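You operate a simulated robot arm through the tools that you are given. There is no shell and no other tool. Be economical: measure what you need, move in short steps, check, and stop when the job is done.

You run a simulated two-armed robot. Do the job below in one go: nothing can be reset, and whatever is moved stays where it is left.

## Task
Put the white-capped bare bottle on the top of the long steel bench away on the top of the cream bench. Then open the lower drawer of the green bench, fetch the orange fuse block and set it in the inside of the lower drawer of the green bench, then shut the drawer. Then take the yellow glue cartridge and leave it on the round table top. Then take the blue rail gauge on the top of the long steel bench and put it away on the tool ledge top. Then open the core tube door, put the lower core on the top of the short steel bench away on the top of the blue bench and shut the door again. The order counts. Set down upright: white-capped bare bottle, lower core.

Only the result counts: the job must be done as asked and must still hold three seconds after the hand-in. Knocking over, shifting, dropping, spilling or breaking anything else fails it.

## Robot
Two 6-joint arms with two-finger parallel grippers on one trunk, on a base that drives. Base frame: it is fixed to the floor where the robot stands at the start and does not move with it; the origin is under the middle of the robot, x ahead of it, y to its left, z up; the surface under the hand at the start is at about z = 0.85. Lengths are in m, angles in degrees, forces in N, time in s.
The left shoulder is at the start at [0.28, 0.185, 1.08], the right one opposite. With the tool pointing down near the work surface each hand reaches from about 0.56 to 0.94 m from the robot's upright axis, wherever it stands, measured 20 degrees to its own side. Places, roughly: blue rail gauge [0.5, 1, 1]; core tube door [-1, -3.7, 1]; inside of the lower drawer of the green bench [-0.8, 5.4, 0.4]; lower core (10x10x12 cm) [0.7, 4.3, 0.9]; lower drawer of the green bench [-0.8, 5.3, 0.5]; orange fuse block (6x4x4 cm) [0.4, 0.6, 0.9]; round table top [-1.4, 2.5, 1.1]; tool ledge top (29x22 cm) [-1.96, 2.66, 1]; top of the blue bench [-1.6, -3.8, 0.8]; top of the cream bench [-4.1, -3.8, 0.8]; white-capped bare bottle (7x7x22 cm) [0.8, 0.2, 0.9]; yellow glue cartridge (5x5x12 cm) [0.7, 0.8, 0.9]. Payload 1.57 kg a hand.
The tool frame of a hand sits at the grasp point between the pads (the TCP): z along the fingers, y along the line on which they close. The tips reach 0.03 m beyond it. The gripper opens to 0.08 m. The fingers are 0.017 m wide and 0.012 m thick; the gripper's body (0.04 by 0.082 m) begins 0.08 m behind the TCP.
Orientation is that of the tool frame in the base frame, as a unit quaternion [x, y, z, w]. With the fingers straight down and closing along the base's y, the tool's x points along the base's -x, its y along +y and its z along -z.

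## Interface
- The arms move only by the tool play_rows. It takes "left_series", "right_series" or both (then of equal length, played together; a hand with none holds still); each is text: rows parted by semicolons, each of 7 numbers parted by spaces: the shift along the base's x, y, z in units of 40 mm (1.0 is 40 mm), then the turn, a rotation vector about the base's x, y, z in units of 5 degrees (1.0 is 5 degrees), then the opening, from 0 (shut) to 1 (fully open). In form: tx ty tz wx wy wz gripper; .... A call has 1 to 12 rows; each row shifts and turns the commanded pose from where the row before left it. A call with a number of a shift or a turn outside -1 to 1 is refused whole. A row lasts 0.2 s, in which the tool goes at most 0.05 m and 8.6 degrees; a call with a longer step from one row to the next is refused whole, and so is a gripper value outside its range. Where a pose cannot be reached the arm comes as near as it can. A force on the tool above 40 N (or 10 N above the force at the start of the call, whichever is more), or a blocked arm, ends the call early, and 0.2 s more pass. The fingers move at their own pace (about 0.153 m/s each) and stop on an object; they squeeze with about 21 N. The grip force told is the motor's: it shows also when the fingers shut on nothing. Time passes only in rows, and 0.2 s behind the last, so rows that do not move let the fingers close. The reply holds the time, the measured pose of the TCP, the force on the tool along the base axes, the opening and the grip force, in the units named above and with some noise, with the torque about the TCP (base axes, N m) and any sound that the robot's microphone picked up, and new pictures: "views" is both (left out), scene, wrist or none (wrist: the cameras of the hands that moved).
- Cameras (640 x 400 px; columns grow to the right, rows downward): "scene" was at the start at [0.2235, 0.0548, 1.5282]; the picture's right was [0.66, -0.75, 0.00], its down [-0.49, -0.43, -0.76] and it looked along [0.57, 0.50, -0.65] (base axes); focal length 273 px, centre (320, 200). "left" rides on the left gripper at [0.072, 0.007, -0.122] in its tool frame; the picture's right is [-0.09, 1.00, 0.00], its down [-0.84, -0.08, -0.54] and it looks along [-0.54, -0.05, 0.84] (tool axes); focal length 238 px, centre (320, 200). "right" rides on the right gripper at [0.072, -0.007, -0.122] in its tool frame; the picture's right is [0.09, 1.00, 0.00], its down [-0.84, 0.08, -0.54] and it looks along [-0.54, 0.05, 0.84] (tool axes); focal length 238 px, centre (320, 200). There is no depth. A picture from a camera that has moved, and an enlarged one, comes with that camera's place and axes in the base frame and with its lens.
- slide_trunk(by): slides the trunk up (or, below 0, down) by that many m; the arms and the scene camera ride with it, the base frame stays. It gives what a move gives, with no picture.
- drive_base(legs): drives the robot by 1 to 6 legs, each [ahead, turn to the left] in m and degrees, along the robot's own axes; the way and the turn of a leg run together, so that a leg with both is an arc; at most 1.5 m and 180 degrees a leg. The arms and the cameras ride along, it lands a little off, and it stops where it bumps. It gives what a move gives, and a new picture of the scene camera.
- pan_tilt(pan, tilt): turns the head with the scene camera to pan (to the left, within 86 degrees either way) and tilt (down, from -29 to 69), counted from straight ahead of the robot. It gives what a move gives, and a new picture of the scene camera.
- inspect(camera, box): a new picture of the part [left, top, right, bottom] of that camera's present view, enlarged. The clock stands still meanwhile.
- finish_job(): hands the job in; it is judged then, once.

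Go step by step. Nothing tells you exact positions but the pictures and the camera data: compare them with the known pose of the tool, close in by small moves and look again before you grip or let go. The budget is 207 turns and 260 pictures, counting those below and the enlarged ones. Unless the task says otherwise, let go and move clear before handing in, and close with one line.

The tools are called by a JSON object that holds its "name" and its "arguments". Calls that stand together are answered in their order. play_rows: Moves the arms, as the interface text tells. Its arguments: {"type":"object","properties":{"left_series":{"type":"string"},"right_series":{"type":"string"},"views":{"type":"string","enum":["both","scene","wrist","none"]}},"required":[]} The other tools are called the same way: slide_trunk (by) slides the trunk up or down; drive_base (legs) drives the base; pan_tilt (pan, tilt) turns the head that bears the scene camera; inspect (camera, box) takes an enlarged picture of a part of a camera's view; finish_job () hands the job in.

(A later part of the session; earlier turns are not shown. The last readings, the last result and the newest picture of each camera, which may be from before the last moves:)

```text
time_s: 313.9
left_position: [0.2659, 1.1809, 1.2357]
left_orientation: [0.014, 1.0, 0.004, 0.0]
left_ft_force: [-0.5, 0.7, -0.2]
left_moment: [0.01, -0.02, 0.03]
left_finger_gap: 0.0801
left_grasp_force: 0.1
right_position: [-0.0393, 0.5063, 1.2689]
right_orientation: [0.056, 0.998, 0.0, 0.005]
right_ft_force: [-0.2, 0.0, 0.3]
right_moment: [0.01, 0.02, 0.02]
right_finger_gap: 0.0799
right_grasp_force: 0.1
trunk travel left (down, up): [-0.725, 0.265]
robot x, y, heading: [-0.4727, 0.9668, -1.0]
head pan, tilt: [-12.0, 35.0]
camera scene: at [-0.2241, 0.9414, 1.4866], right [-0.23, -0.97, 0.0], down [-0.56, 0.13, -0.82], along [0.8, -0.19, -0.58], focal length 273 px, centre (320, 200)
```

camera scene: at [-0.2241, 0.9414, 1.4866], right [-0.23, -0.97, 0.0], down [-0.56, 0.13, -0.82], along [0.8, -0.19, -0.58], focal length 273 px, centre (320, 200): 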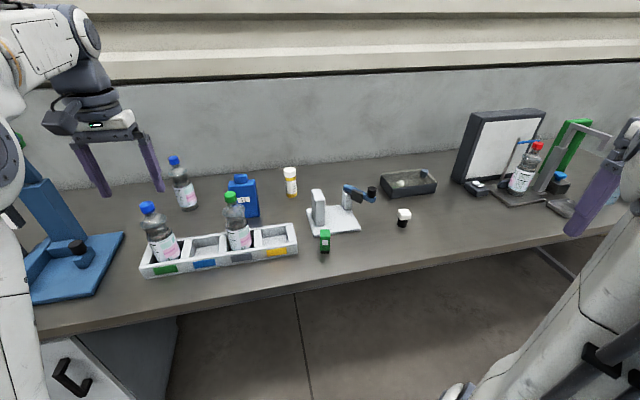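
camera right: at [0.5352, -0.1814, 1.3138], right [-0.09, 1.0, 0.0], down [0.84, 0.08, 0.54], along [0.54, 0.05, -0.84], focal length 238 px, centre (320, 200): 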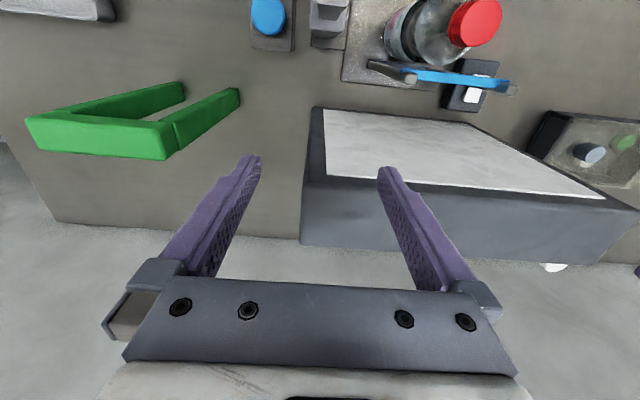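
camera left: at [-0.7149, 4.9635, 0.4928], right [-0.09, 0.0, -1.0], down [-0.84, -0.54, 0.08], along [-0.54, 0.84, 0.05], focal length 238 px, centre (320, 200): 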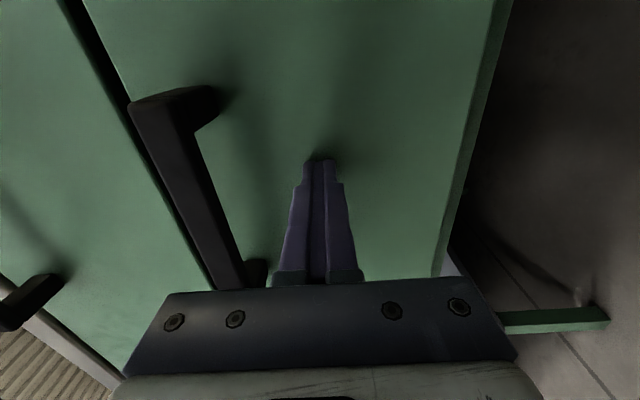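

{"name": "inspect", "arguments": {"camera": "scene", "box": [130, 140, 370, 290]}}

{"name": "pan_tilt", "arguments": {"pan": 45, "tilt": 35}}

```text
2.67 times, centred on (250, 215) of scene
camera zoom: at [-0.2241, 0.9414, 1.4866], right [-0.23, -0.97, 0.0], down [-0.56, 0.13, -0.82], along [0.8, -0.19, -0.58], focal length 727 px, centre (507, 160)
```

zoom: 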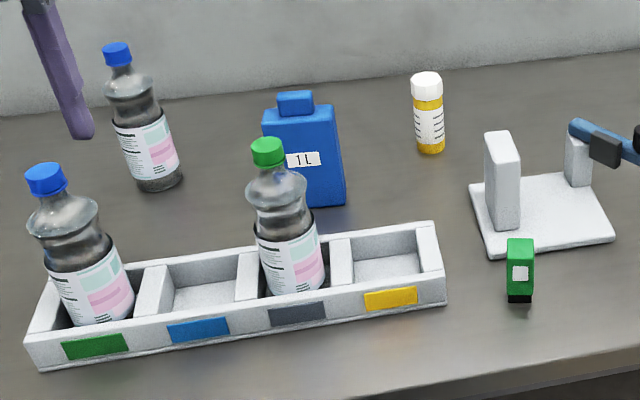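

```text
time_s: 315.2
left_position: [0.2659, 1.1808, 1.2342]
left_orientation: [0.014, 1.0, 0.004, 0.0]
left_ft_force: [0.7, -0.4, -0.7]
left_moment: [-0.01, 0.01, 0.01]
left_finger_gap: 0.08
left_grasp_force: 0.0
right_position: [-0.0398, 0.507, 1.2696]
right_orientation: [0.056, 0.998, 0.0, 0.004]
right_ft_force: [0.5, 0.0, 0.0]
right_moment: [-0.01, 0.01, 0.01]
right_finger_gap: 0.0801
right_grasp_force: 0.2
trunk travel left (down, up): [-0.725, 0.265]
robot x, y, heading: [-0.473, 0.9638, -1.1]
head pan, tilt: [45.0, 35.0]
camera scene: at [-0.2462, 1.0224, 1.4867], right [0.69, -0.72, 0.0], down [-0.42, -0.4, -0.82], along [0.59, 0.57, -0.58], focal length 273 px, centre (320, 200)
```

scene: 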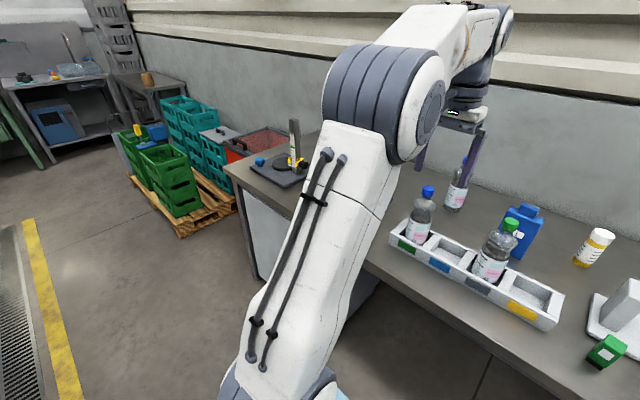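

The blue "1 L" block with a knob, near [0.61, 1.02], must be the rail gauge. The yellow cartridge stands at about [0.71, 0.84]. I'll drive in so the left hand comes over the cartridge.

{"name": "drive_base", "arguments": {"legs": [[0, -37], [0.52, 0], [0, 38]]}}

{"name": "inspect", "arguments": {"camera": "left", "box": [0, 0, 640, 400]}}

```text
time_s: 321.8
left_position: [0.6751, 0.8608, 1.2338]
left_orientation: [0.01, 1.0, 0.003, 0.002]
left_ft_force: [-0.2, -0.1, 0.7]
left_moment: [0.0, -0.01, -0.01]
left_finger_gap: 0.08
left_grasp_force: 0.0
right_position: [0.3768, 0.1851, 1.2688]
right_orientation: [0.052, 0.999, -0.001, 0.005]
right_ft_force: [-0.8, 0.6, 0.0]
right_moment: [0.02, -0.02, 0.0]
right_finger_gap: 0.0802
right_grasp_force: 0.2
trunk travel left (down, up): [-0.725, 0.265]
robot x, y, heading: [-0.0602, 0.6381, -0.7]
head pan, tilt: [45.0, 35.0]
camera scene: at [0.1621, 0.6988, 1.4866], right [0.7, -0.72, 0.0], down [-0.41, -0.4, -0.82], along [0.59, 0.57, -0.57], focal length 273 px, centre (320, 200)
```

scene: 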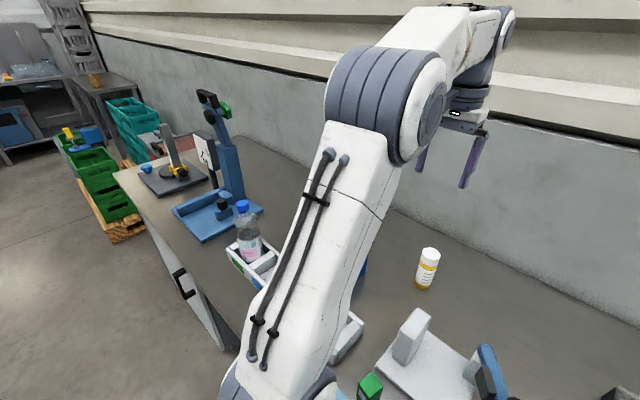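

```text
1.00 times, centred on (320, 200) of left (not enlarged: the box is as wide or as high as the picture)
camera zoom: at [0.6041, 0.869, 1.3554], right [0.11, 0.99, 0.01], down [0.83, -0.1, 0.54], along [0.54, -0.05, -0.84], focal length 238 px, centre (320, 200)
```

zoom: 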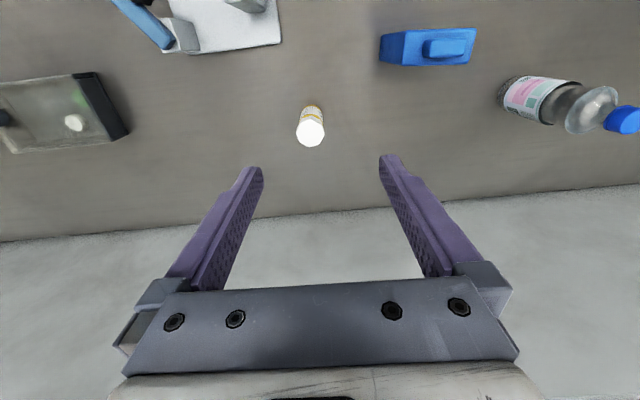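

The cap centre comes out at [0.716, 0.845]. I'll move over it and descend partway.

{"name": "play_rows", "arguments": {"left_series": "0.34 -0.13 -0.6 0 0 0 1;0.34 -0.13 -0.8 0 0 0 1;0.34 -0.13 -0.8 0 0 0 1;0 0 -0.9 0 0 0 1;0 0 -0.9 0 0 0 1;0 0 -0.8 0 0 0 1;0 0 0 0 0 0 1", "views": "wrist"}}

```text
time_s: 323.4
left_position: [0.7165, 0.8462, 1.0421]
left_orientation: [0.01, 1.0, 0.004, 0.0]
left_ft_force: [-0.2, 0.3, -1.0]
left_moment: [0.0, 0.0, 0.02]
left_finger_gap: 0.08
left_grasp_force: 0.1
right_position: [0.3761, 0.185, 1.269]
right_orientation: [0.052, 0.999, 0.0, 0.006]
right_ft_force: [0.6, 0.3, 0.1]
right_moment: [-0.02, 0.03, 0.0]
right_finger_gap: 0.0799
right_grasp_force: 0.0
trunk travel left (down, up): [-0.725, 0.265]
robot x, y, heading: [-0.0637, 0.6382, -0.6]
head pan, tilt: [45.0, 35.0]
camera left: at [0.6441, 0.8539, 1.163], right [0.11, 0.99, 0.01], down [0.83, -0.1, 0.54], along [0.54, -0.05, -0.84], focal length 238 px, centre (320, 200)
```

left: 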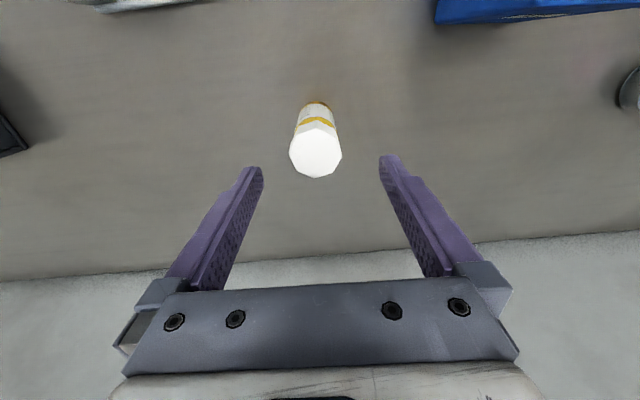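

{"name": "play_rows", "arguments": {"left_series": "0.05 -0.06 -0.9 0 0 0 1;0 0 -0.9 0 0 0 1;0 0 -0.9 0 0 0 1;0 0 -0.2 0 0 0 1;0 0 0 0 0 0 0;0 0 0 0 0 0 0;0 0 0 0 0 0 0;0 0 0.5 0 0 0 0;0 0 1 0 0 0 0;0 0 1 0 0 0 0;0 0 1 0 0 0 0", "views": "wrist"}}

```text
time_s: 325.8
left_position: [0.7198, 0.8419, 1.0655]
left_orientation: [0.01, 1.0, 0.004, 0.0]
left_ft_force: [-0.1, 0.4, -2.3]
left_moment: [0.03, -0.01, 0.01]
left_finger_gap: 0.0458
left_grasp_force: 21.0
right_position: [0.3766, 0.184, 1.2681]
right_orientation: [0.053, 0.999, 0.0, 0.005]
right_ft_force: [-1.2, 0.0, -0.8]
right_moment: [0.02, -0.02, 0.03]
right_finger_gap: 0.08
right_grasp_force: 0.0
trunk travel left (down, up): [-0.725, 0.265]
robot x, y, heading: [-0.0596, 0.6367, -0.5]
head pan, tilt: [45.0, 35.0]
camera left: at [0.6473, 0.8496, 1.1867], right [0.11, 0.99, 0.01], down [0.83, -0.1, 0.54], along [0.54, -0.05, -0.84], focal length 238 px, centre (320, 200)
```

left: 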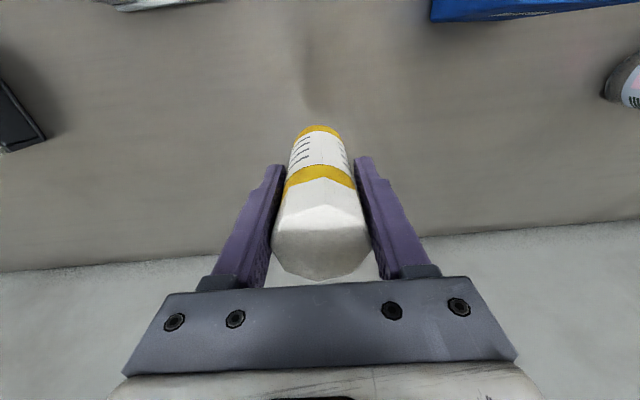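

The cartridge is held with its bottom about 76 mm below the TCP. I'll raise everything, back off, and drive to the east side of the round table.

{"name": "play_rows", "arguments": {"left_series": "0 0 0.9 0 0 0 0;-0.6 0 0.9 0 0 0 0;-0.6 0 0.9 0 0 0 0;-0.6 0 0.6 0 0 0 0", "views": "none"}}

{"name": "drive_base", "arguments": {"legs": [[-0.4, 0], [0, 90.5], [1.5, 0], [0.25, 0], [0, 90]]}}

{"name": "slide_trunk", "arguments": {"by": 0.2}}

{"name": "pan_tilt", "arguments": {"pan": 0, "tilt": 35}}

```text
time_s: 326.8
left_position: [0.6468, 0.8422, 1.1986]
left_orientation: [0.01, 1.0, 0.003, 0.001]
left_ft_force: [-0.2, 0.3, -3.4]
left_moment: [-0.01, 0.01, -0.02]
left_finger_gap: 0.0461
left_grasp_force: 20.7
right_position: [0.376, 0.184, 1.2683]
right_orientation: [0.053, 0.999, 0.0, 0.005]
right_ft_force: [0.2, 0.8, -0.8]
right_moment: [0.04, 0.0, 0.05]
right_finger_gap: 0.0799
right_grasp_force: 0.1
trunk travel left (down, up): [-0.725, 0.265]
robot x, y, heading: [-0.0589, 0.6381, -0.6]
head pan, tilt: [45.0, 35.0]
```

```text
time_s: 343.8
left_position: [-1.1257, 2.7386, 1.2021]
left_orientation: [0.926, -0.377, 0.006, -0.031]
left_ft_force: [28.3, 27.2, 3.9]
left_moment: [0.88, -0.89, -0.32]
left_finger_gap: 0.0467
left_grasp_force: 21.0
right_position: [-0.4979, 3.0241, 1.2744]
right_orientation: [0.914, -0.406, -0.004, -0.007]
right_ft_force: [-0.4, -0.3, 0.1]
right_moment: [-0.01, 0.02, 0.01]
right_finger_gap: 0.0801
right_grasp_force: 0.0
trunk travel left (down, up): [-0.725, 0.265]
robot x, y, heading: [-0.4791, 2.3988, 136.7]
head pan, tilt: [45.0, 35.0]
stopped in leg 5: the force on the tool passed its limit at 66 N (the readings are from after the stop); the commanded pose is now the measured one
camera scene: at [-0.6723, 2.5148, 1.4881], right [-0.03, 1.0, -0.01], down [0.57, 0.01, -0.82], along [-0.82, -0.03, -0.57], focal length 273 px, centre (320, 200)
```

scene: 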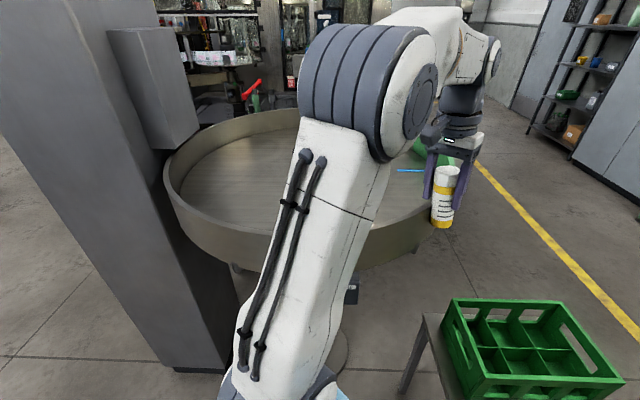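

```text
time_s: 346.0
left_position: [-1.1317, 2.7313, 1.4003]
left_orientation: [0.927, -0.374, 0.004, -0.025]
left_ft_force: [0.2, 0.1, -2.3]
left_moment: [-0.03, -0.03, 0.03]
left_finger_gap: 0.0432
left_grasp_force: 21.3
right_position: [-0.4999, 3.0249, 1.4739]
right_orientation: [0.913, -0.407, -0.004, -0.006]
right_ft_force: [-0.2, -0.1, 0.1]
right_moment: [0.0, 0.01, -0.02]
right_finger_gap: 0.0802
right_grasp_force: 0.1
trunk travel left (down, up): [-0.925, 0.065]
robot x, y, heading: [-0.4745, 2.4, 137.0]
head pan, tilt: [45.0, 35.0]
```

```text
time_s: 347.1
left_position: [-1.1307, 2.7322, 1.4008]
left_orientation: [0.927, -0.374, 0.004, -0.025]
left_ft_force: [0.1, 0.3, -2.4]
left_moment: [-0.07, -0.03, -0.01]
left_finger_gap: 0.0433
left_grasp_force: 20.7
right_position: [-0.4999, 3.024, 1.4738]
right_orientation: [0.913, -0.408, -0.004, -0.006]
right_ft_force: [1.0, 0.1, -0.3]
right_moment: [0.02, 0.0, -0.02]
right_finger_gap: 0.08
right_grasp_force: 0.0
trunk travel left (down, up): [-0.925, 0.065]
robot x, y, heading: [-0.4728, 2.4016, 137.1]
head pan, tilt: [0.0, 35.0]
camera scene: at [-0.6505, 2.576, 1.6875], right [0.68, 0.73, -0.01], down [0.42, -0.39, -0.82], along [-0.6, 0.56, -0.57], focal length 273 px, centre (320, 200)
```

scene: 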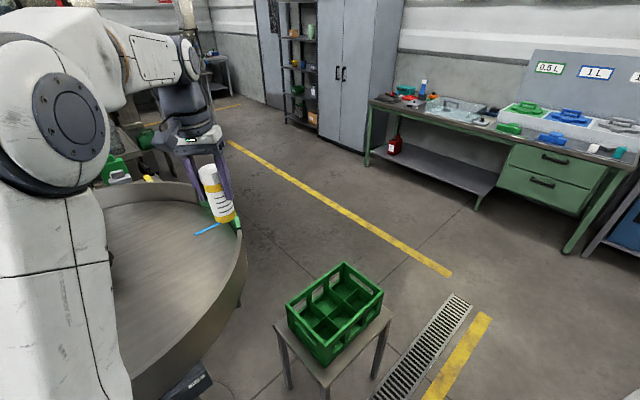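

I turned before raising, and the cartridge touched the table rim and tilted slightly in the grip. Nothing appears displaced. The hand is now well above the rim, so I'll look at the cartridge and the tabletop.

{"name": "pan_tilt", "arguments": {"pan": 45, "tilt": 40}}

{"name": "inspect", "arguments": {"camera": "left", "box": [0, 0, 640, 400]}}

```text
time_s: 348.2
left_position: [-1.1311, 2.7336, 1.4008]
left_orientation: [0.927, -0.374, 0.005, -0.025]
left_ft_force: [-0.2, 0.1, -2.1]
left_moment: [-0.02, 0.0, 0.02]
left_finger_gap: 0.043
left_grasp_force: 21.1
right_position: [-0.5001, 3.0243, 1.4741]
right_orientation: [0.913, -0.408, -0.004, -0.006]
right_ft_force: [0.7, 0.0, -0.3]
right_moment: [0.0, 0.03, -0.02]
right_finger_gap: 0.0799
right_grasp_force: 0.1
trunk travel left (down, up): [-0.925, 0.065]
robot x, y, heading: [-0.4749, 2.3985, 137.0]
head pan, tilt: [45.0, 40.0]
camera scene: at [-0.671, 2.5131, 1.6803], right [-0.03, 1.0, 0.0], down [0.64, 0.02, -0.77], along [-0.77, -0.03, -0.64], focal length 273 px, centre (320, 200)
```

scene: 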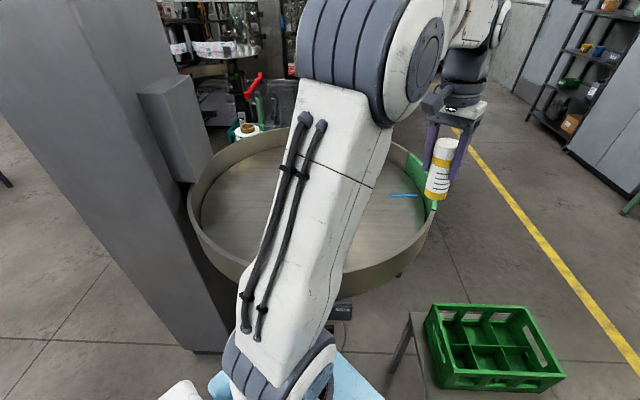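

```text
1.00 times, centred on (320, 200) of left (not enlarged: the box is as wide or as high as the picture)
camera zoom: at [-1.0869, 2.6731, 1.5202], right [-0.76, -0.65, -0.05], down [-0.56, 0.61, 0.55], along [-0.33, 0.45, -0.83], focal length 238 px, centre (320, 200)
```

zoom: 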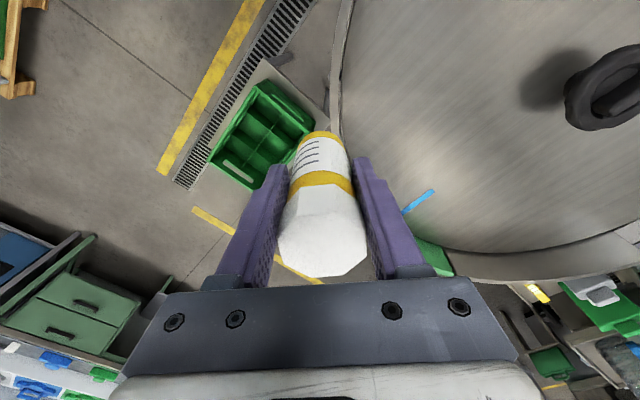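

The tabletop is largely empty around its central knob, at about [-1.43, 2.47]. I'll move the cartridge over the near side, about [-1.22, 2.48], levelling the tool.

{"name": "play_rows", "arguments": {"left_series": "-0.3 -0.9 0 -0.25 0.16 0 0;-0.3 -0.9 0 -0.24 0.16 0 0;-0.3 -0.9 0 0 0 0 0;-0.3 -0.9 0 0 0 0 0;-0.3 -0.9 0 0 0 0 0;-0.3 -0.9 0 0 0 0 0;-0.3 -0.85 0 0 0 0 0;0 0 -0.8 0 0 0 0;0 0 -0.8 0 0 0 0;0 0 0 0 0 0 0"}}

```text
time_s: 350.4
left_position: [-1.2154, 2.4831, 1.336]
left_orientation: [0.928, -0.374, 0.0, 0.001]
left_ft_force: [0.1, 0.5, -1.6]
left_moment: [0.01, -0.02, -0.03]
left_finger_gap: 0.0429
left_grasp_force: 21.3
right_position: [-0.499, 3.0232, 1.4747]
right_orientation: [0.914, -0.407, -0.003, -0.006]
right_ft_force: [-0.4, -0.7, 0.4]
right_moment: [0.0, 0.01, -0.01]
right_finger_gap: 0.0803
right_grasp_force: 0.0
trunk travel left (down, up): [-0.925, 0.065]
robot x, y, heading: [-0.476, 2.3995, 137.0]
head pan, tilt: [45.0, 40.0]
camera scene: at [-0.6712, 2.5128, 1.6803], right [-0.04, 1.0, 0.0], down [0.64, 0.02, -0.77], along [-0.77, -0.03, -0.64], focal length 273 px, centre (320, 200)
camera left: at [-1.1682, 2.4283, 1.4572], right [-0.76, -0.65, 0.0], down [-0.55, 0.64, 0.54], along [-0.36, 0.41, -0.84], focal length 238 px, centre (320, 200)
```

scene: 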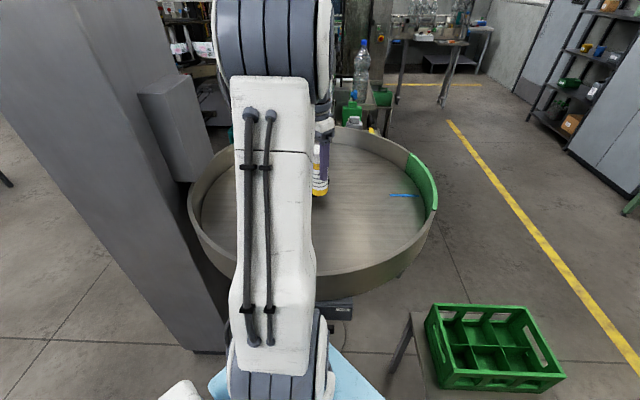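
left: 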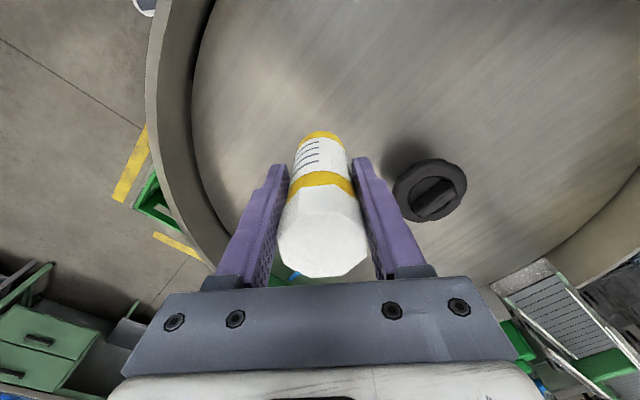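

{"name": "play_rows", "arguments": {"left_series": "0 0 -0.9 0 0 0 0;0 0 -0.9 0 0 0 0;0 0 -0.9 0 0 0 0;0 0 -0.3 0 0 0 0;0 0 -0.2 0 0 0 0;0 0 -0.2 0 0 0 0;0 0 -0.2 0 0 0 0;0 0 -0.2 0 0 0 0;0 0 -0.2 0 0 0 0;0 0 -0.2 0 0 0 0;0 0 -0.2 0 0 0 0", "views": "wrist"}}

```text
time_s: 352.8
left_position: [-1.2216, 2.4793, 1.1709]
left_orientation: [0.927, -0.374, -0.008, 0.0]
left_ft_force: [2.8, 0.6, 34.1]
left_moment: [0.2, -0.63, -0.15]
left_finger_gap: 0.0433
left_grasp_force: 21.3
right_position: [-0.5032, 3.0182, 1.477]
right_orientation: [0.913, -0.407, -0.004, -0.009]
right_ft_force: [-0.6, -0.5, 0.9]
right_moment: [-0.01, 0.02, -0.01]
right_finger_gap: 0.0799
right_grasp_force: 0.1
trunk travel left (down, up): [-0.925, 0.065]
robot x, y, heading: [-0.4768, 2.4033, 137.0]
head pan, tilt: [45.0, 40.0]
stopped in row 11 (left hand): the force on the tool passed its limit at 50 N (the readings are from after the stop); the commanded pose is now the measured one
camera left: at [-1.1727, 2.4245, 1.2914], right [-0.76, -0.65, 0.01], down [-0.54, 0.63, 0.55], along [-0.37, 0.41, -0.83], focal length 238 px, centre (320, 200)
```

left: 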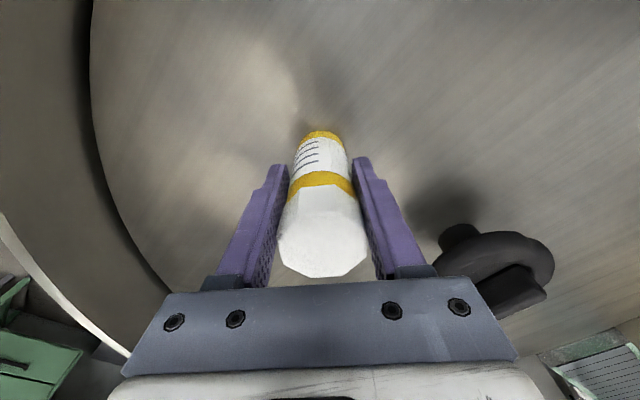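

Contact with the table top. I'll ease up slightly and release.

{"name": "play_rows", "arguments": {"left_series": "0 0 0.08 0 0 0 0;0 0 0 0 0 0 0.75;0 0 0 0 0 0 1;0 0 0 0 0 0 1;0 0 0.5 0 0 0 1;0 0 1 0 0 0 1;0 0 1 0 0 0 1;0 0 1 0 0 0 1;0 0 1 0 0 0 1;0 0 0.5 0 0 0 1;0 0 0 0 0 0 1", "views": "both"}}

```text
time_s: 355.2
left_position: [-1.2201, 2.4786, 1.3688]
left_orientation: [0.928, -0.374, -0.004, -0.001]
left_ft_force: [0.2, 0.9, 0.0]
left_moment: [-0.01, 0.0, -0.02]
left_finger_gap: 0.0799
left_grasp_force: 0.1
right_position: [-0.5041, 3.0196, 1.4751]
right_orientation: [0.913, -0.407, -0.003, -0.009]
right_ft_force: [0.5, -0.2, 0.3]
right_moment: [0.02, 0.03, 0.0]
right_finger_gap: 0.08
right_grasp_force: 0.1
trunk travel left (down, up): [-0.925, 0.065]
robot x, y, heading: [-0.4764, 2.4027, 137.1]
head pan, tilt: [45.0, 40.0]
camera scene: at [-0.6709, 2.5128, 1.6803], right [-0.04, 1.0, 0.0], down [0.64, 0.02, -0.77], along [-0.77, -0.03, -0.64], focal length 273 px, centre (320, 200)
camera left: at [-1.1727, 2.4247, 1.4893], right [-0.76, -0.65, 0.0], down [-0.55, 0.63, 0.55], along [-0.36, 0.41, -0.84], focal length 238 px, centre (320, 200)
```

scene: 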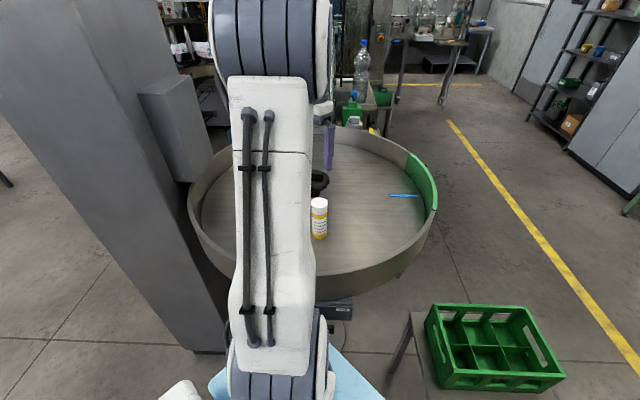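
left: 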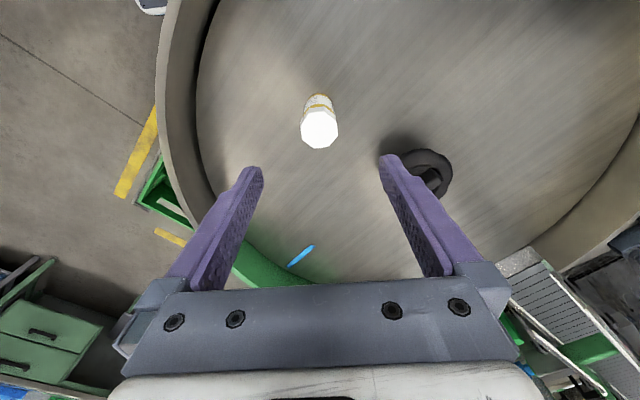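

The cartridge stands on the round table. I'll zoom on the area behind the table to locate the tool ledge.

{"name": "inspect", "arguments": {"camera": "scene", "box": [300, 30, 500, 160]}}

```text
3.08 times, centred on (400, 95) of scene
camera zoom: at [-0.6709, 2.5128, 1.6803], right [-0.04, 1.0, 0.0], down [0.64, 0.02, -0.77], along [-0.77, -0.03, -0.64], focal length 839 px, centre (74, 523)
```

zoom: 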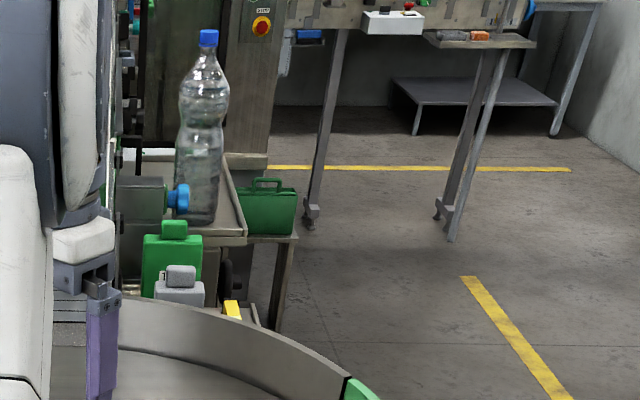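

The ledge behind the table holds a green and a grey block of the same kind, which confirms the blue "1 L" block as the rail gauge. I'll go back for it, turning the safe way.

{"name": "play_rows", "arguments": {"left_series": "0.3 0.9 0.4 0 0 0 1;0.3 0.9 0.4 0 0 0 1;0.3 0.9 0 0 0 0 1;0.3 0.9 0 0 0 0 1", "views": "none"}}

{"name": "drive_base", "arguments": {"legs": [[0, -137], [0, -90], [1.4, 0], [0, 90]]}}

```text
time_s: 356.2
left_position: [-1.1735, 2.624, 1.4018]
left_orientation: [0.928, -0.373, -0.004, -0.001]
left_ft_force: [0.2, -0.5, 0.4]
left_moment: [-0.02, 0.0, -0.01]
left_finger_gap: 0.0799
left_grasp_force: 0.0
right_position: [-0.5048, 3.0195, 1.4769]
right_orientation: [0.914, -0.406, -0.004, -0.008]
right_ft_force: [0.4, 0.8, 0.2]
right_moment: [0.0, 0.01, 0.02]
right_finger_gap: 0.0798
right_grasp_force: 0.0
trunk travel left (down, up): [-0.925, 0.065]
robot x, y, heading: [-0.4771, 2.4028, 136.9]
head pan, tilt: [45.0, 40.0]
```

```text
time_s: 376.4
left_position: [0.1722, 1.2984, 1.4023]
left_orientation: [0.028, 1.0, 0.001, 0.004]
left_ft_force: [0.5, 0.2, 0.3]
left_moment: [0.0, -0.02, 0.01]
left_finger_gap: 0.0803
left_grasp_force: 0.0
right_position: [-0.0774, 0.5601, 1.475]
right_orientation: [0.064, 0.998, -0.007, 0.005]
right_ft_force: [-0.8, 0.1, -0.2]
right_moment: [0.05, -0.02, 0.0]
right_finger_gap: 0.08
right_grasp_force: 0.1
trunk travel left (down, up): [-0.925, 0.065]
robot x, y, heading: [-0.5047, 1.0097, -2.2]
head pan, tilt: [45.0, 40.0]
camera scene: at [-0.277, 1.0586, 1.6792], right [0.68, -0.73, 0.0], down [-0.47, -0.44, -0.76], along [0.56, 0.52, -0.64], focal length 273 px, centre (320, 200)
```

scene: 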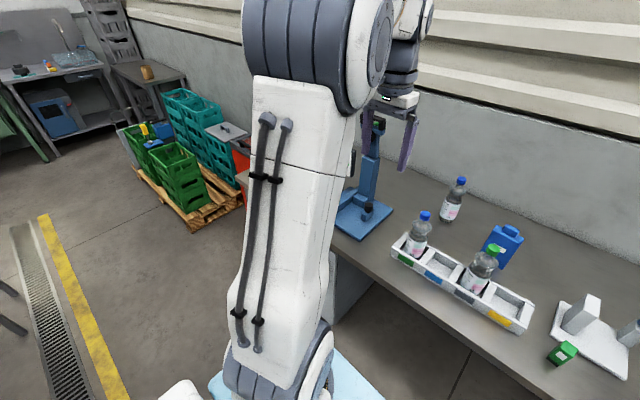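

{"name": "drive_base", "arguments": {"legs": [[0, -20], [0.43, 0], [0, 22]]}}

{"name": "slide_trunk", "arguments": {"by": -0.15}}

{"name": "pan_tilt", "arguments": {"pan": 10, "tilt": 45}}

{"name": "inspect", "arguments": {"camera": "left", "box": [0, 0, 640, 400]}}

```text
time_s: 381.4
left_position: [0.567, 1.1569, 1.4032]
left_orientation: [0.008, 1.0, 0.0, 0.005]
left_ft_force: [0.8, 0.7, -0.3]
left_moment: [-0.02, 0.01, -0.02]
left_finger_gap: 0.0803
left_grasp_force: 0.1
right_position: [0.3451, 0.4117, 1.4768]
right_orientation: [0.045, 0.999, -0.007, 0.006]
right_ft_force: [0.6, -0.7, -0.2]
right_moment: [-0.03, 0.02, 0.02]
right_finger_gap: 0.08
right_grasp_force: 0.2
trunk travel left (down, up): [-0.925, 0.065]
robot x, y, heading: [-0.0899, 0.8406, -0.0]
head pan, tilt: [45.0, 40.0]
camera scene: at [0.126, 0.9012, 1.679], right [0.71, -0.71, 0.0], down [-0.45, -0.46, -0.77], along [0.54, 0.54, -0.64], focal length 273 px, centre (320, 200)
```

scene: 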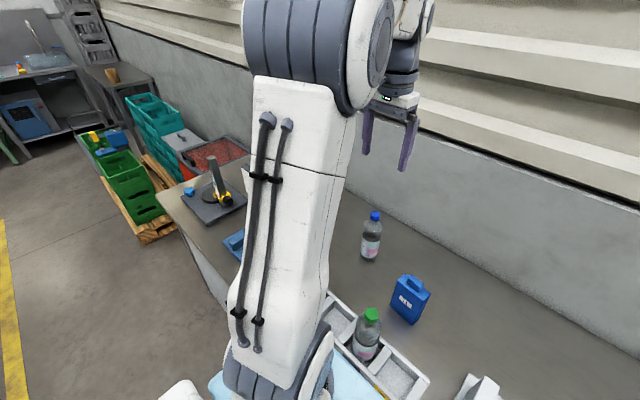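

```text
time_s: 383.1
left_position: [0.5658, 1.1589, 1.253]
left_orientation: [0.008, 1.0, 0.001, 0.006]
left_ft_force: [-0.6, -0.2, 0.2]
left_moment: [0.01, 0.01, -0.01]
left_finger_gap: 0.08
left_grasp_force: 0.0
right_position: [0.3464, 0.4124, 1.3261]
right_orientation: [0.044, 0.999, -0.007, 0.007]
right_ft_force: [-0.2, 0.0, -0.4]
right_moment: [-0.02, 0.0, 0.01]
right_finger_gap: 0.0799
right_grasp_force: 0.0
trunk travel left (down, up): [-0.775, 0.215]
robot x, y, heading: [-0.091, 0.8437, 0.1]
head pan, tilt: [45.0, 40.0]
```

```text
time_s: 384.1
left_position: [0.5665, 1.1573, 1.253]
left_orientation: [0.008, 1.0, 0.002, 0.005]
left_ft_force: [0.0, -0.7, -0.6]
left_moment: [0.0, 0.01, 0.0]
left_finger_gap: 0.08
left_grasp_force: 0.0
right_position: [0.3458, 0.4116, 1.3266]
right_orientation: [0.044, 0.999, -0.007, 0.007]
right_ft_force: [0.0, 0.1, 0.7]
right_moment: [-0.01, -0.01, 0.01]
right_finger_gap: 0.0797
right_grasp_force: 0.0
trunk travel left (down, up): [-0.775, 0.215]
robot x, y, heading: [-0.095, 0.8421, -0.2]
head pan, tilt: [10.0, 45.0]
camera scene: at [0.1461, 0.8552, 1.5217], right [0.18, -0.98, 0.0], down [-0.7, -0.13, -0.71], along [0.7, 0.13, -0.71], focal length 273 px, centre (320, 200)
```

scene: 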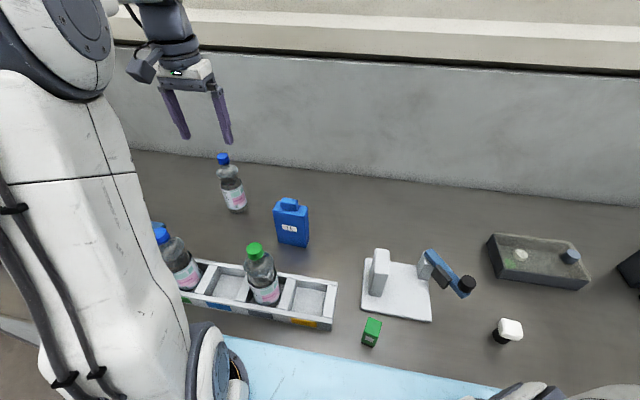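

```text
1.00 times, centred on (320, 200) of left (not enlarged: the box is as wide or as high as the picture)
camera zoom: at [0.4934, 1.1658, 1.3731], right [0.11, 0.99, 0.0], down [0.83, -0.09, 0.55], along [0.55, -0.06, -0.83], focal length 238 px, centre (320, 200)
```

zoom: 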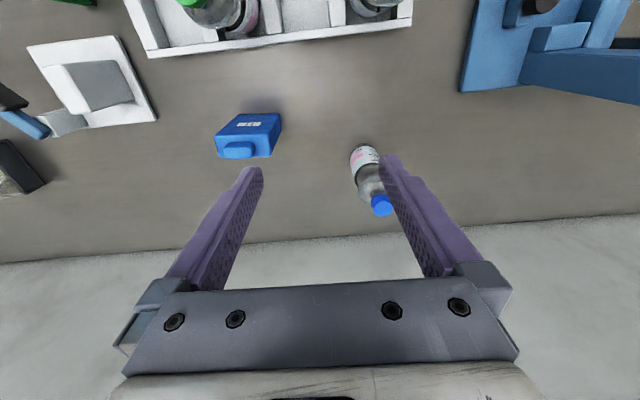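

The gauge's knob top triangulates to [0.616, 1.026, 1.02]. I'll yaw the left hand 90° to grip across its thickness and centre above it.

{"name": "play_rows", "arguments": {"left_series": "0.1 -0.27 0 0 0 1 1;0.1 -0.27 0 0 0 1 1;0.1 -0.27 0 0 0 1 1;0.1 -0.27 0 0 0 1 1;0.1 -0.27 0 0 0 1 1;0.1 -0.27 0 0 0 1 1;0.1 -0.27 0 0 0 1 1;0.1 -0.27 0 0 0 1 1;0.1 -0.27 0 0 0 1 1;0.1 -0.27 0 0 0 1 1;0.1 -0.27 0 0 0 1 1;0.1 -0.27 0 0 0 1 1", "views": "none"}}

{"name": "play_rows", "arguments": {"left_series": "0 0 0 0 0 1 1;0 0 0 0 0 1 1;0 0 0 0 0 1 1;0 0 -0.3 0 0 1 1;0 0 -0.3 0 0 1 1;0 0 -0.3 0 0 1 1;0 0 0 0 0 0 1", "views": "both"}}

```text
time_s: 386.7
left_position: [0.6145, 1.0271, 1.2533]
left_orientation: [-0.494, 0.87, 0.004, 0.005]
left_ft_force: [-0.1, 0.9, -0.3]
left_moment: [0.0, 0.01, 0.01]
left_finger_gap: 0.0802
left_grasp_force: 0.1
right_position: [0.3464, 0.4111, 1.3259]
right_orientation: [0.045, 0.999, -0.008, 0.007]
right_ft_force: [0.0, 0.9, 0.7]
right_moment: [-0.04, 0.01, 0.01]
right_finger_gap: 0.0798
right_grasp_force: 0.1
trunk travel left (down, up): [-0.775, 0.215]
robot x, y, heading: [-0.0944, 0.8443, 0.1]
head pan, tilt: [10.0, 45.0]
```

```text
time_s: 388.3
left_position: [0.6151, 1.0281, 1.2158]
left_orientation: [-0.703, 0.712, 0.005, 0.003]
left_ft_force: [0.6, 0.9, -0.1]
left_moment: [0.02, -0.01, 0.0]
left_finger_gap: 0.0801
left_grasp_force: 0.0
right_position: [0.346, 0.412, 1.3266]
right_orientation: [0.045, 0.999, -0.006, 0.007]
right_ft_force: [0.3, 0.2, 0.3]
right_moment: [0.0, 0.01, 0.02]
right_finger_gap: 0.0801
right_grasp_force: 0.1
trunk travel left (down, up): [-0.775, 0.215]
robot x, y, heading: [-0.0943, 0.8412, 0.2]
head pan, tilt: [10.0, 45.0]
camera scene: at [0.1461, 0.8551, 1.5217], right [0.18, -0.98, 0.0], down [-0.7, -0.12, -0.71], along [0.7, 0.12, -0.71], focal length 273 px, centre (320, 200)
camera left: at [0.607, 0.9554, 1.3366], right [-0.99, 0.11, 0.0], down [0.09, 0.83, 0.55], along [0.06, 0.55, -0.83], focal length 238 px, centre (320, 200)
```

scene: 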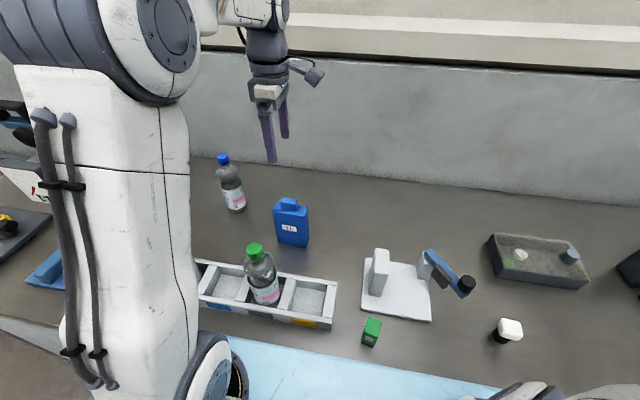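
left: 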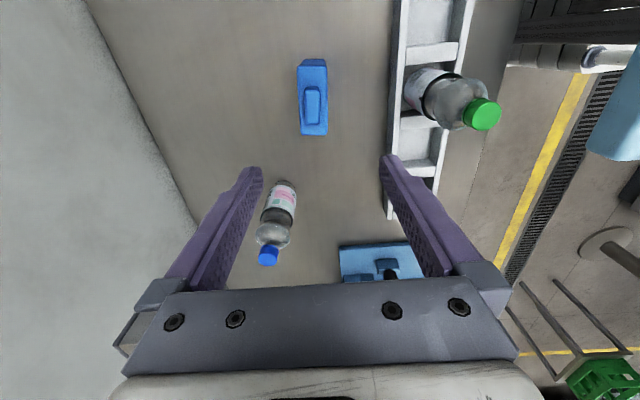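

The gauge is aligned with the fingers, centre about [0.624, 1.022]. I'll adjust and descend most of the way.

{"name": "play_rows", "arguments": {"left_series": "0.2 -0.13 -0.9 0 0 0 1;0 0 -0.9 0 0 0 1;0 0 -0.9 0 0 0 1;0 0 -0.9 0 0 0 1;0 0 0 0 0 0 1", "views": "wrist"}}

```text
time_s: 389.5
left_position: [0.6241, 1.0213, 1.0705]
left_orientation: [-0.702, 0.712, 0.005, 0.003]
left_ft_force: [0.1, 0.2, 0.7]
left_moment: [-0.01, 0.02, 0.0]
left_finger_gap: 0.08
left_grasp_force: 0.0
right_position: [0.3452, 0.4106, 1.3271]
right_orientation: [0.044, 0.999, -0.007, 0.007]
right_ft_force: [0.5, -0.3, 0.2]
right_moment: [-0.02, 0.03, 0.0]
right_finger_gap: 0.0802
right_grasp_force: 0.2
trunk travel left (down, up): [-0.775, 0.215]
robot x, y, heading: [-0.0954, 0.8396, 0.0]
head pan, tilt: [10.0, 45.0]
camera left: at [0.6171, 0.949, 1.1918], right [-0.99, 0.11, 0.0], down [0.09, 0.83, 0.55], along [0.06, 0.55, -0.83], focal length 238 px, centre (320, 200)
```

left: 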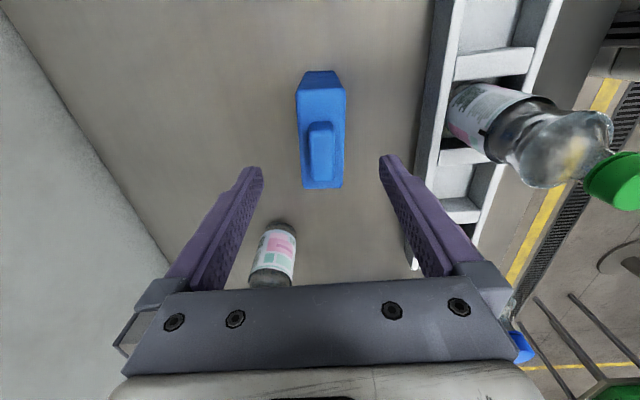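

{"name": "play_rows", "arguments": {"left_series": "0 0 -0.9 0 0 0 1;0 0 -0.9 0 0 0 1;0 0 -0.35 0 0 0 1;0 0 0 0 0 0 0;0 0 0 0 0 0 0;0 0 0 0 0 0 0;0 0 0.5 0 0 0 0;0 0 1 0 0 0 0;0 0 1 0 0 0 0;0 0 1 0 0 0 0;0 0 1 0 0 0 0", "views": "wrist"}}

```text
time_s: 391.9
left_position: [0.6235, 1.0234, 1.1652]
left_orientation: [-0.701, 0.713, 0.005, 0.002]
left_ft_force: [-0.6, 0.7, -4.0]
left_moment: [-0.03, 0.0, 0.02]
left_finger_gap: 0.0401
left_grasp_force: 21.3
right_position: [0.3463, 0.412, 1.3258]
right_orientation: [0.044, 0.999, -0.007, 0.006]
right_ft_force: [-0.5, 0.6, -0.5]
right_moment: [0.01, -0.02, -0.01]
right_finger_gap: 0.0799
right_grasp_force: 0.1
trunk travel left (down, up): [-0.775, 0.215]
robot x, y, heading: [-0.0881, 0.844, 0.2]
head pan, tilt: [10.0, 45.0]
camera left: at [0.6156, 0.9505, 1.2863], right [-0.99, 0.11, 0.0], down [0.09, 0.83, 0.55], along [0.06, 0.55, -0.83], focal length 238 px, centre (320, 200)
```

left: 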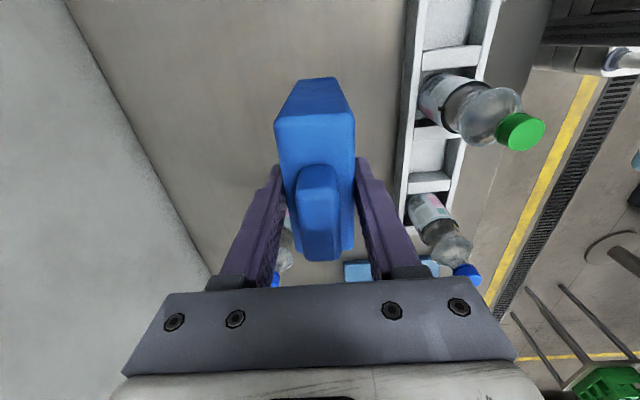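

The gauge is gripped firmly at a 40 mm gap. I'll raise it and drive north around the stool to approach the ledge from the north side.

{"name": "play_rows", "arguments": {"left_series": "-0.5 0 0.9 0 0 0 0;-0.5 0 0.9 0 0 0 0;-0.5 0 0.9 0 0 0 0;-0.5 0 0.5 0 0 0 0", "views": "none"}}

{"name": "slide_trunk", "arguments": {"by": 0.15}}

{"name": "drive_base", "arguments": {"legs": [[-0.36, 0], [0, 90], [1.5, 0]]}}

```text
time_s: 392.9
left_position: [0.5418, 1.022, 1.293]
left_orientation: [-0.702, 0.712, 0.005, 0.004]
left_ft_force: [0.1, 0.1, -3.2]
left_moment: [0.02, 0.03, 0.01]
left_finger_gap: 0.0405
left_grasp_force: 21.2
right_position: [0.3462, 0.4113, 1.3261]
right_orientation: [0.045, 0.999, -0.007, 0.007]
right_ft_force: [1.2, 0.5, 0.1]
right_moment: [0.02, 0.03, 0.0]
right_finger_gap: 0.0802
right_grasp_force: 0.1
trunk travel left (down, up): [-0.775, 0.215]
robot x, y, heading: [-0.0923, 0.8412, 0.2]
head pan, tilt: [10.0, 45.0]
```

```text
time_s: 394.7
left_position: [0.5434, 1.0221, 1.4439]
left_orientation: [-0.702, 0.713, 0.004, 0.004]
left_ft_force: [0.3, 0.4, -3.1]
left_moment: [0.03, 0.0, -0.01]
left_finger_gap: 0.04
left_grasp_force: 20.7
right_position: [0.3469, 0.4123, 1.4764]
right_orientation: [0.045, 0.999, -0.007, 0.007]
right_ft_force: [-0.6, 0.4, -0.7]
right_moment: [0.04, -0.02, 0.0]
right_finger_gap: 0.08
right_grasp_force: 0.0
trunk travel left (down, up): [-0.925, 0.065]
robot x, y, heading: [-0.0936, 0.8435, 0.1]
head pan, tilt: [10.0, 45.0]
```

```text
time_s: 407.7
left_position: [-0.6522, 2.9467, 1.4438]
left_orientation: [1.0, -0.005, -0.005, 0.001]
left_ft_force: [-1.0, 0.8, -3.0]
left_moment: [0.01, -0.01, 0.0]
left_finger_gap: 0.0401
left_grasp_force: 21.2
right_position: [-0.041, 2.7544, 1.4769]
right_orientation: [-0.678, 0.735, 0.0, 0.01]
right_ft_force: [-0.9, 0.6, 0.2]
right_moment: [0.0, -0.03, -0.03]
right_finger_gap: 0.08
right_grasp_force: 0.2
trunk travel left (down, up): [-0.925, 0.065]
robot x, y, heading: [-0.4666, 2.312, 90.8]
head pan, tilt: [10.0, 45.0]
camera scene: at [-0.4841, 2.5514, 1.6717], right [0.98, 0.18, 0.0], down [0.13, -0.7, -0.71], along [-0.13, 0.69, -0.71], focal length 273 px, centre (320, 200)
```

scene: 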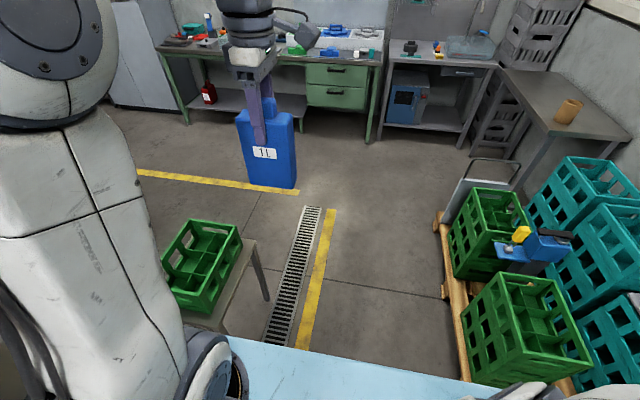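

The view shows the pallet's left edge straight at x ≈ 0.13 and the stool at x < -0.94. I'll pass between them and curve left.

{"name": "drive_base", "arguments": {"legs": [[1.25, 0], [0.6, 60], [0, 28]]}}

{"name": "pan_tilt", "arguments": {"pan": 30, "tilt": 25}}

```text
time_s: 418.3
left_position: [-1.3943, 3.8745, 1.4442]
left_orientation: [0.725, 0.689, -0.003, 0.004]
left_ft_force: [0.1, 0.1, -2.9]
left_moment: [0.01, 0.0, 0.03]
left_finger_gap: 0.0395
left_grasp_force: 21.2
right_position: [-1.175, 4.4772, 1.4764]
right_orientation: [0.998, -0.062, -0.006, -0.007]
right_ft_force: [-0.6, 0.3, 0.3]
right_moment: [0.0, -0.02, -0.03]
right_finger_gap: 0.08
right_grasp_force: 0.0
trunk travel left (down, up): [-0.925, 0.065]
robot x, y, heading: [-0.7501, 4.0337, 178.3]
head pan, tilt: [10.0, 45.0]
cut short: leg 2
camera scene: at [-0.9933, 4.0272, 1.6717], right [-0.14, 0.99, 0.0], down [0.7, 0.1, -0.71], along [-0.7, -0.1, -0.71], focal length 273 px, centre (320, 200)
```

scene: 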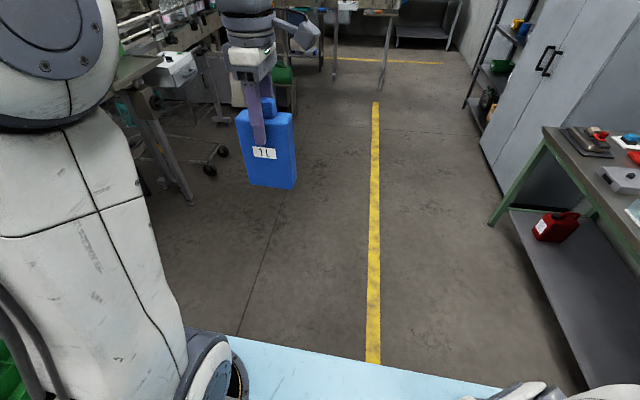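

```text
time_s: 419.1
left_position: [-1.3939, 3.8757, 1.4426]
left_orientation: [0.725, 0.688, -0.003, 0.004]
left_ft_force: [0.2, 0.3, -3.1]
left_moment: [0.0, 0.01, 0.02]
left_finger_gap: 0.0398
left_grasp_force: 21.5
right_position: [-1.1768, 4.4777, 1.4769]
right_orientation: [0.998, -0.063, -0.006, -0.008]
right_ft_force: [0.3, -0.6, 0.1]
right_moment: [0.0, 0.02, 0.01]
right_finger_gap: 0.0799
right_grasp_force: 0.0
trunk travel left (down, up): [-0.925, 0.065]
robot x, y, heading: [-0.7506, 4.0341, 177.8]
head pan, tilt: [30.0, 25.0]
camera scene: at [-0.9941, 3.9954, 1.7022], right [-0.47, 0.88, 0.0], down [0.37, 0.2, -0.91], along [-0.8, -0.43, -0.42], focal length 273 px, centre (320, 200)
```

scene: 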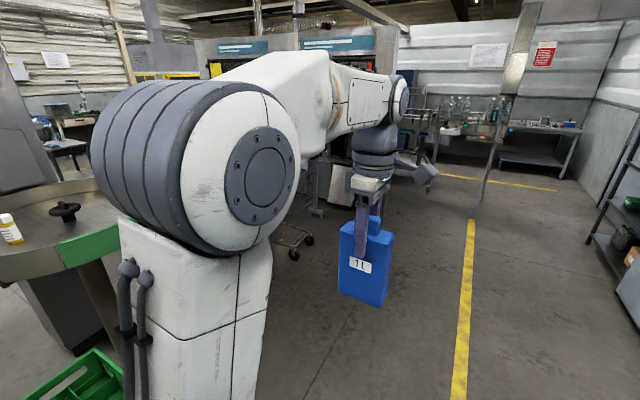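

Open floor to the west. I'll drive to x ≈ -1.85, turn left toward the ledge and look.

{"name": "drive_base", "arguments": {"legs": [[1.05, 0], [0, 70]]}}

{"name": "pan_tilt", "arguments": {"pan": 15, "tilt": 30}}

```text
time_s: 427.6
left_position: [-1.8952, 3.4152, 1.4441]
left_orientation: [0.209, 0.978, 0.0, 0.005]
left_ft_force: [0.4, 0.2, -2.9]
left_moment: [0.01, -0.03, 0.0]
left_finger_gap: 0.0399
left_grasp_force: 21.3
right_position: [-2.3788, 3.8365, 1.4764]
right_orientation: [0.859, 0.513, -0.01, -0.003]
right_ft_force: [0.7, 0.2, 0.5]
right_moment: [-0.02, 0.0, 0.04]
right_finger_gap: 0.0803
right_grasp_force: 0.0
trunk travel left (down, up): [-0.925, 0.065]
robot x, y, heading: [-1.8115, 4.0734, -112.7]
head pan, tilt: [30.0, 25.0]
camera scene: at [-1.863, 3.8313, 1.7023], right [-0.99, -0.12, 0.0], down [-0.05, 0.42, -0.91], along [0.11, -0.9, -0.42], focal length 273 px, centre (320, 200)
```

scene: 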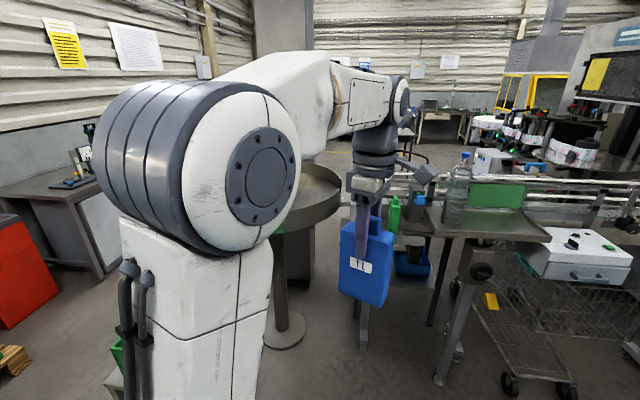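

```text
time_s: 428.3
left_position: [-1.894, 3.4157, 1.443]
left_orientation: [0.208, 0.978, 0.0, 0.006]
left_ft_force: [0.2, -0.6, -2.8]
left_moment: [0.01, 0.0, -0.03]
left_finger_gap: 0.0399
left_grasp_force: 20.6
right_position: [-2.3784, 3.836, 1.477]
right_orientation: [0.859, 0.513, -0.009, -0.003]
right_ft_force: [-0.5, 0.6, 0.0]
right_moment: [-0.01, -0.03, 0.0]
right_finger_gap: 0.0801
right_grasp_force: 0.2
trunk travel left (down, up): [-0.925, 0.065]
robot x, y, heading: [-1.8126, 4.0714, -113.2]
head pan, tilt: [15.0, 30.0]
camera scene: at [-1.8868, 3.8332, 1.6943], right [-0.99, 0.14, 0.0], down [0.07, 0.5, -0.87], along [-0.12, -0.86, -0.5], focal length 273 px, centre (320, 200)
```

scene: 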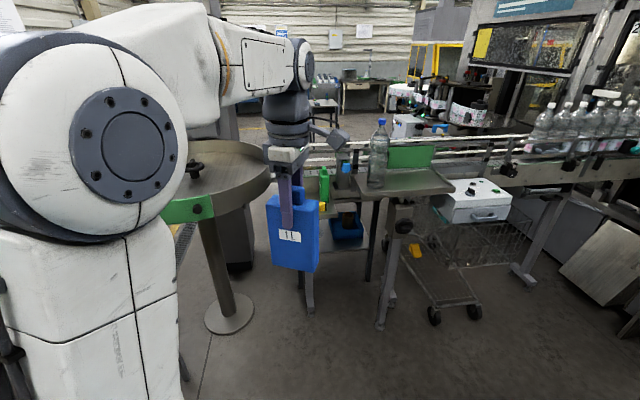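

The ledge is right behind the held gauge in this view. I'll swing the hand left for a clear look.

{"name": "play_rows", "arguments": {"left_series": "0.9 0.4 0 0 0 0 0;0.9 0.4 0 0 0 0 0;0.9 0.4 0 0 0 0 0;0.9 0.4 0 0 0 0 0;0.9 0.4 0 0 0 0 0;0.9 0.4 0 0 0 0 0", "views": "none"}}

{"name": "inspect", "arguments": {"camera": "scene", "box": [220, 130, 460, 280]}}

```text
time_s: 429.7
left_position: [-1.6794, 3.5096, 1.4424]
left_orientation: [0.208, 0.978, 0.0, 0.005]
left_ft_force: [0.5, -0.2, -3.3]
left_moment: [0.01, -0.02, -0.06]
left_finger_gap: 0.04
left_grasp_force: 20.9
right_position: [-2.3769, 3.8365, 1.4765]
right_orientation: [0.858, 0.513, -0.009, -0.002]
right_ft_force: [0.3, -0.5, -0.1]
right_moment: [0.01, 0.0, 0.0]
right_finger_gap: 0.0799
right_grasp_force: 0.0
trunk travel left (down, up): [-0.925, 0.065]
robot x, y, heading: [-1.8124, 4.0727, -112.8]
head pan, tilt: [15.0, 30.0]
```

```text
2.67 times, centred on (340, 205) of scene
camera zoom: at [-1.8868, 3.8332, 1.6943], right [-0.99, 0.14, 0.0], down [0.07, 0.5, -0.87], along [-0.12, -0.86, -0.5], focal length 727 px, centre (267, 187)
```

zoom: 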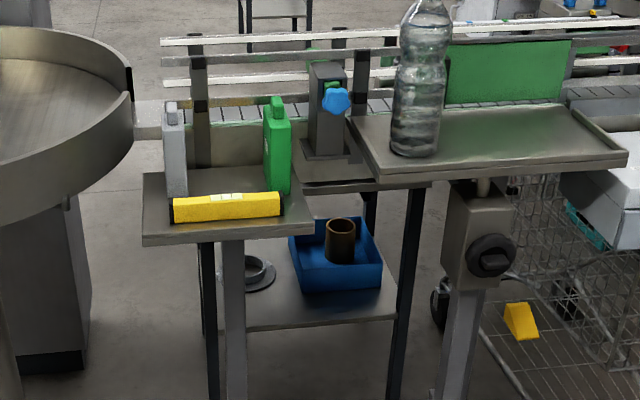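

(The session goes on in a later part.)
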